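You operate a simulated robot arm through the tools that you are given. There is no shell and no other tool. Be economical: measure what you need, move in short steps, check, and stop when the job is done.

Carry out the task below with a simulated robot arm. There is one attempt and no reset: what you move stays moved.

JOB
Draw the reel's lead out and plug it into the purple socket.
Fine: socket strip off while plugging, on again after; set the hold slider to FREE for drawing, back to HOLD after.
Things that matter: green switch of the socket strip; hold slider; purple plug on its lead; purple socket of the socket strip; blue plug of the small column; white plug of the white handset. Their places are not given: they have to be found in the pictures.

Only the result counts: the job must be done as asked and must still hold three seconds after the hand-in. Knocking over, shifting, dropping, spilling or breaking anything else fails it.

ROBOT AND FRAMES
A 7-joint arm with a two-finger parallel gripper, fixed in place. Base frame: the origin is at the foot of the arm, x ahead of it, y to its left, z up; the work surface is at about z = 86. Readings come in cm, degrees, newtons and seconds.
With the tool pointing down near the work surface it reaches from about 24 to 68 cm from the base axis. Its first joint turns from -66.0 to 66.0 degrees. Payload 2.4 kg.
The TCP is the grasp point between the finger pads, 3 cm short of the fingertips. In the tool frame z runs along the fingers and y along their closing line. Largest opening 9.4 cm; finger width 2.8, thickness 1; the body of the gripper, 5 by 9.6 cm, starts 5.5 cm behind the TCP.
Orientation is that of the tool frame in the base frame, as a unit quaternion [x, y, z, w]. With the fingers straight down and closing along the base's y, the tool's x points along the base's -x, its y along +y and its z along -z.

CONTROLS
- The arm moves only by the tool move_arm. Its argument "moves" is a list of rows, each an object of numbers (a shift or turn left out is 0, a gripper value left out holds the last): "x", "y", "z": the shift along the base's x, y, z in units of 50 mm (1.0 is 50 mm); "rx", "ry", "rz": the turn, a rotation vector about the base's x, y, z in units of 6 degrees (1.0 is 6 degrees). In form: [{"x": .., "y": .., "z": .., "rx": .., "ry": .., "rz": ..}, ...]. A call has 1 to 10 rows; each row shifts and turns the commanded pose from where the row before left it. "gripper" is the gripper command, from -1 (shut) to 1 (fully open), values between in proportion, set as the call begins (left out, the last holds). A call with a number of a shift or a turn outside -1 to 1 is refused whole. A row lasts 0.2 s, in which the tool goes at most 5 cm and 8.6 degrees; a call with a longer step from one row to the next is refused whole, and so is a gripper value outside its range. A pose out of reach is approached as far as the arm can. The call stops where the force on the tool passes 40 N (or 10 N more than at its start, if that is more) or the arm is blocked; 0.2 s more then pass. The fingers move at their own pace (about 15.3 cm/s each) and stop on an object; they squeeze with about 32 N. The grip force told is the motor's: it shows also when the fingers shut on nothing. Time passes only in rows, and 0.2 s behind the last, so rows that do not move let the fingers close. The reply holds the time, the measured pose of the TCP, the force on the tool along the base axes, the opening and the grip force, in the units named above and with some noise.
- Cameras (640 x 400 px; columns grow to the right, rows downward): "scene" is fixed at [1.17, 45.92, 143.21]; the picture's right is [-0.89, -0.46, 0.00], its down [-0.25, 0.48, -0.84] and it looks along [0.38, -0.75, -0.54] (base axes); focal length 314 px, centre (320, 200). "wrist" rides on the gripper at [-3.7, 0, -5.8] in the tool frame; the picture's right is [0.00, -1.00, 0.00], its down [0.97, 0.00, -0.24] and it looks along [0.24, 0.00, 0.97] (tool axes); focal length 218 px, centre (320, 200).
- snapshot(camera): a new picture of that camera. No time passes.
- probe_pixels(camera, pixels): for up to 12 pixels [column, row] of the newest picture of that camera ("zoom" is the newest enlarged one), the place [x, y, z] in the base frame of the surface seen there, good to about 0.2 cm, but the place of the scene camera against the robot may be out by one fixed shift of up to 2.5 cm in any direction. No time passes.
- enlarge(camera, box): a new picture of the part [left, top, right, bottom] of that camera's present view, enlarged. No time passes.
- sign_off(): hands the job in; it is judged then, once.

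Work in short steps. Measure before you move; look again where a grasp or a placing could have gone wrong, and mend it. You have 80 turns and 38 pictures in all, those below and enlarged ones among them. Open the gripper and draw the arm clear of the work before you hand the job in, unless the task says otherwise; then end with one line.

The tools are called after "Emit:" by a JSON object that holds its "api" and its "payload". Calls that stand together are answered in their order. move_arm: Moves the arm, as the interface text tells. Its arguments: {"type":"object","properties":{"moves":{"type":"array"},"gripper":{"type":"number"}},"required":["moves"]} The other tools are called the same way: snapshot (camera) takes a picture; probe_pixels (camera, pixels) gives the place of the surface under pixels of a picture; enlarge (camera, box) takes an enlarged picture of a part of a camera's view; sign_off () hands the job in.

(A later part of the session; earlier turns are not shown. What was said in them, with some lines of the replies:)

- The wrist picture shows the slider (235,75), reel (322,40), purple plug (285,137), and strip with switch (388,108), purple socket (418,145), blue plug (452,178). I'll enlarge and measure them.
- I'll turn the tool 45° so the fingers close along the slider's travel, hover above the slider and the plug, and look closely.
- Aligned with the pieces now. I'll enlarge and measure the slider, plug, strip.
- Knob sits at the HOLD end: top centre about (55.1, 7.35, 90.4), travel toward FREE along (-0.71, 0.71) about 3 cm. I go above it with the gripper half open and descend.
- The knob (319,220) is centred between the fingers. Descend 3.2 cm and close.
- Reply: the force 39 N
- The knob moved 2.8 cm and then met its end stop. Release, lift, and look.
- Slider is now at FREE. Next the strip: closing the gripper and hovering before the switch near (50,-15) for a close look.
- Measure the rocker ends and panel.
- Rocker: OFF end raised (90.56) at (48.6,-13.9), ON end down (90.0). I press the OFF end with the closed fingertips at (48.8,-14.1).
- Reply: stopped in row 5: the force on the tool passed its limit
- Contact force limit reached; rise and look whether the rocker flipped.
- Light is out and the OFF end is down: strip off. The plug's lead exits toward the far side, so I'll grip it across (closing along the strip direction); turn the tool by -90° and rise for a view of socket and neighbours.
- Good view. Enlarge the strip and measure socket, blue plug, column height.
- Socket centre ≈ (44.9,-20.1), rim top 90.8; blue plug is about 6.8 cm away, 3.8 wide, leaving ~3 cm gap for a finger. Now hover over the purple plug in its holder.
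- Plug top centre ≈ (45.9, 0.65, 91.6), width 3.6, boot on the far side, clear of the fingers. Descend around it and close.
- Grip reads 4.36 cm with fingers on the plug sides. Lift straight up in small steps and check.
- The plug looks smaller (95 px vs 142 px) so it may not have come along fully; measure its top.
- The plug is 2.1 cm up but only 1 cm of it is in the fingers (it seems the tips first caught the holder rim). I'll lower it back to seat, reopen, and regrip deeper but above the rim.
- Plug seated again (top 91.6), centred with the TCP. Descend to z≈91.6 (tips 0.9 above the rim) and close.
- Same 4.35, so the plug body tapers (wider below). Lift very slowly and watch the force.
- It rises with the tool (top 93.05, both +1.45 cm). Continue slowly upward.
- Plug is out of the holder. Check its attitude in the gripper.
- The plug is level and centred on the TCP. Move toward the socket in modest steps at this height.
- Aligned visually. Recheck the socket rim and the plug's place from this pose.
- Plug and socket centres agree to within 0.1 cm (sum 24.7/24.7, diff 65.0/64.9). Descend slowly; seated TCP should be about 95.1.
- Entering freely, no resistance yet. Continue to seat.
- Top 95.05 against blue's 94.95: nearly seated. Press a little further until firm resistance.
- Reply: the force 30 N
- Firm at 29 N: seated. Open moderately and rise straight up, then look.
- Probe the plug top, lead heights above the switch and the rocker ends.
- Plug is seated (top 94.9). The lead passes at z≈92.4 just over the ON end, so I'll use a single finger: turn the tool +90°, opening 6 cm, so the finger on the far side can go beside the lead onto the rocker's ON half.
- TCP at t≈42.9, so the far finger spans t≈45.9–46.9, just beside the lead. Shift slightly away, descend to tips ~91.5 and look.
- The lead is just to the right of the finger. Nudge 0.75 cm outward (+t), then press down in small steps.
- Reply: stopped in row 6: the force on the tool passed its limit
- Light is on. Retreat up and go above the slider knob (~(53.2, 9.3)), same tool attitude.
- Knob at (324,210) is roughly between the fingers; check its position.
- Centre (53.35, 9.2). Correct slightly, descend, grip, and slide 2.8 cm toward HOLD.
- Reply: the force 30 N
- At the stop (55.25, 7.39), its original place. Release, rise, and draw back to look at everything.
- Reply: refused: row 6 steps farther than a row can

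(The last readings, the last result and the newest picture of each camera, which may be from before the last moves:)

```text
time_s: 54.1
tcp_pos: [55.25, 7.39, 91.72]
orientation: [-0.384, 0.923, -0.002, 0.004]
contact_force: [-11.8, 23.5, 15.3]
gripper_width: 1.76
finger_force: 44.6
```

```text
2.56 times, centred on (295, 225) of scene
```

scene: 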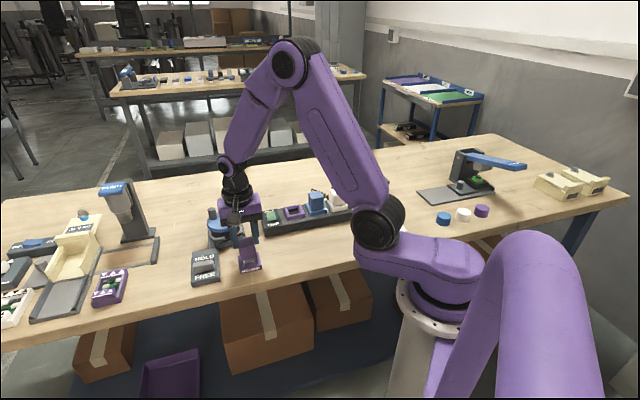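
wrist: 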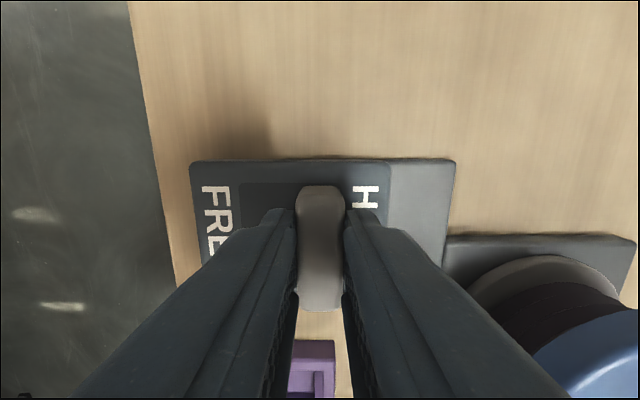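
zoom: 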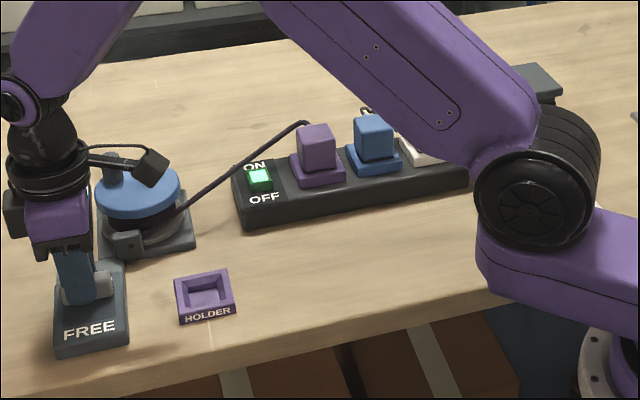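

The row was too long; repeat with shorter steps.

Emit:
{"api": "move_arm", "payload": {"gripper": -0.05, "moves": [{}, {}, {"z": 0.5}, {"z": 0.8}, {"z": 0.8}, {"z": 0.5, "x": -0.6, "y": -0.4}, {"z": 0.5, "x": -0.6, "y": -0.4}, {"z": 0.5, "x": -0.5, "y": -0.6}, {}]}}

Emit:
{"api": "snapshot", "payload": {"camera": "wrist"}}

Emit:
{"api": "enlarge", "payload": {"camera": "scene", "box": [170, 150, 420, 300]}}

```text
time_s: 56.1
tcp_pos: [46.85, -0.15, 109.86]
orientation: [-0.382, 0.924, -0.003, 0.004]
contact_force: [0.3, -0.8, 0.1]
gripper_width: 4.46
finger_force: 0.1
```

```text
3 pictures are left
```

wrist: 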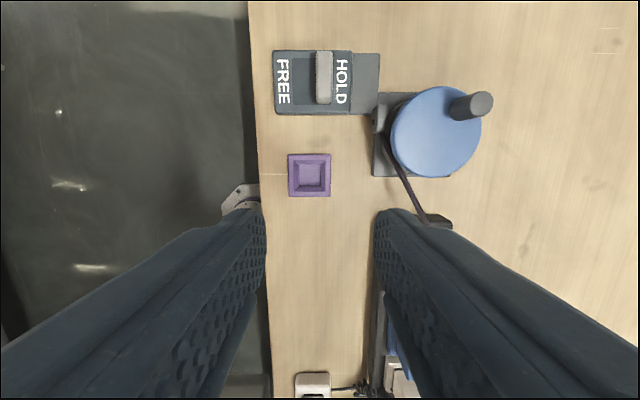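

```text
2.56 times, centred on (295, 225) of scene
```

zoom: 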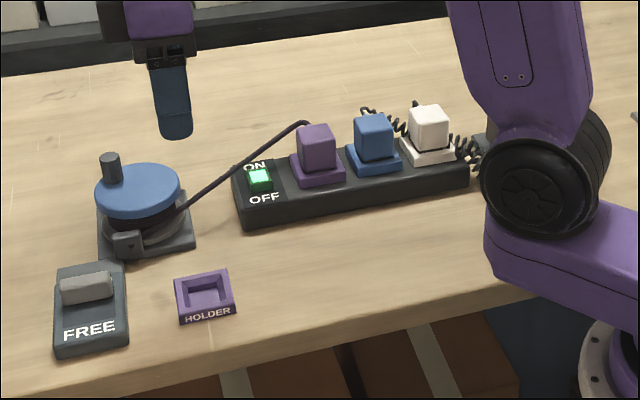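

Slider on HOLD, light on, purple plug seated level with its neighbours, other plugs untouched. Open the gripper fully and hand in.

Emit:
{"api": "move_arm", "payload": {"gripper": 1, "moves": [{"z": 0.5}, {"z": 0.5}, {}]}}

Emit:
{"api": "sign_off", "payload": {}}

```text
time_s: 57.0
tcp_pos: [46.86, -0.27, 114.78]
orientation: [-0.383, 0.924, -0.004, 0.005]
contact_force: [0.0, 0.6, 0.8]
gripper_width: 9.41
finger_force: 0.1
```

```text
The job is handed in.
```

The reel's lead is drawn out and plugged into the purple socket, the strip was off while plugging and is on again, the slider is back on HOLD, and the job is handed in.
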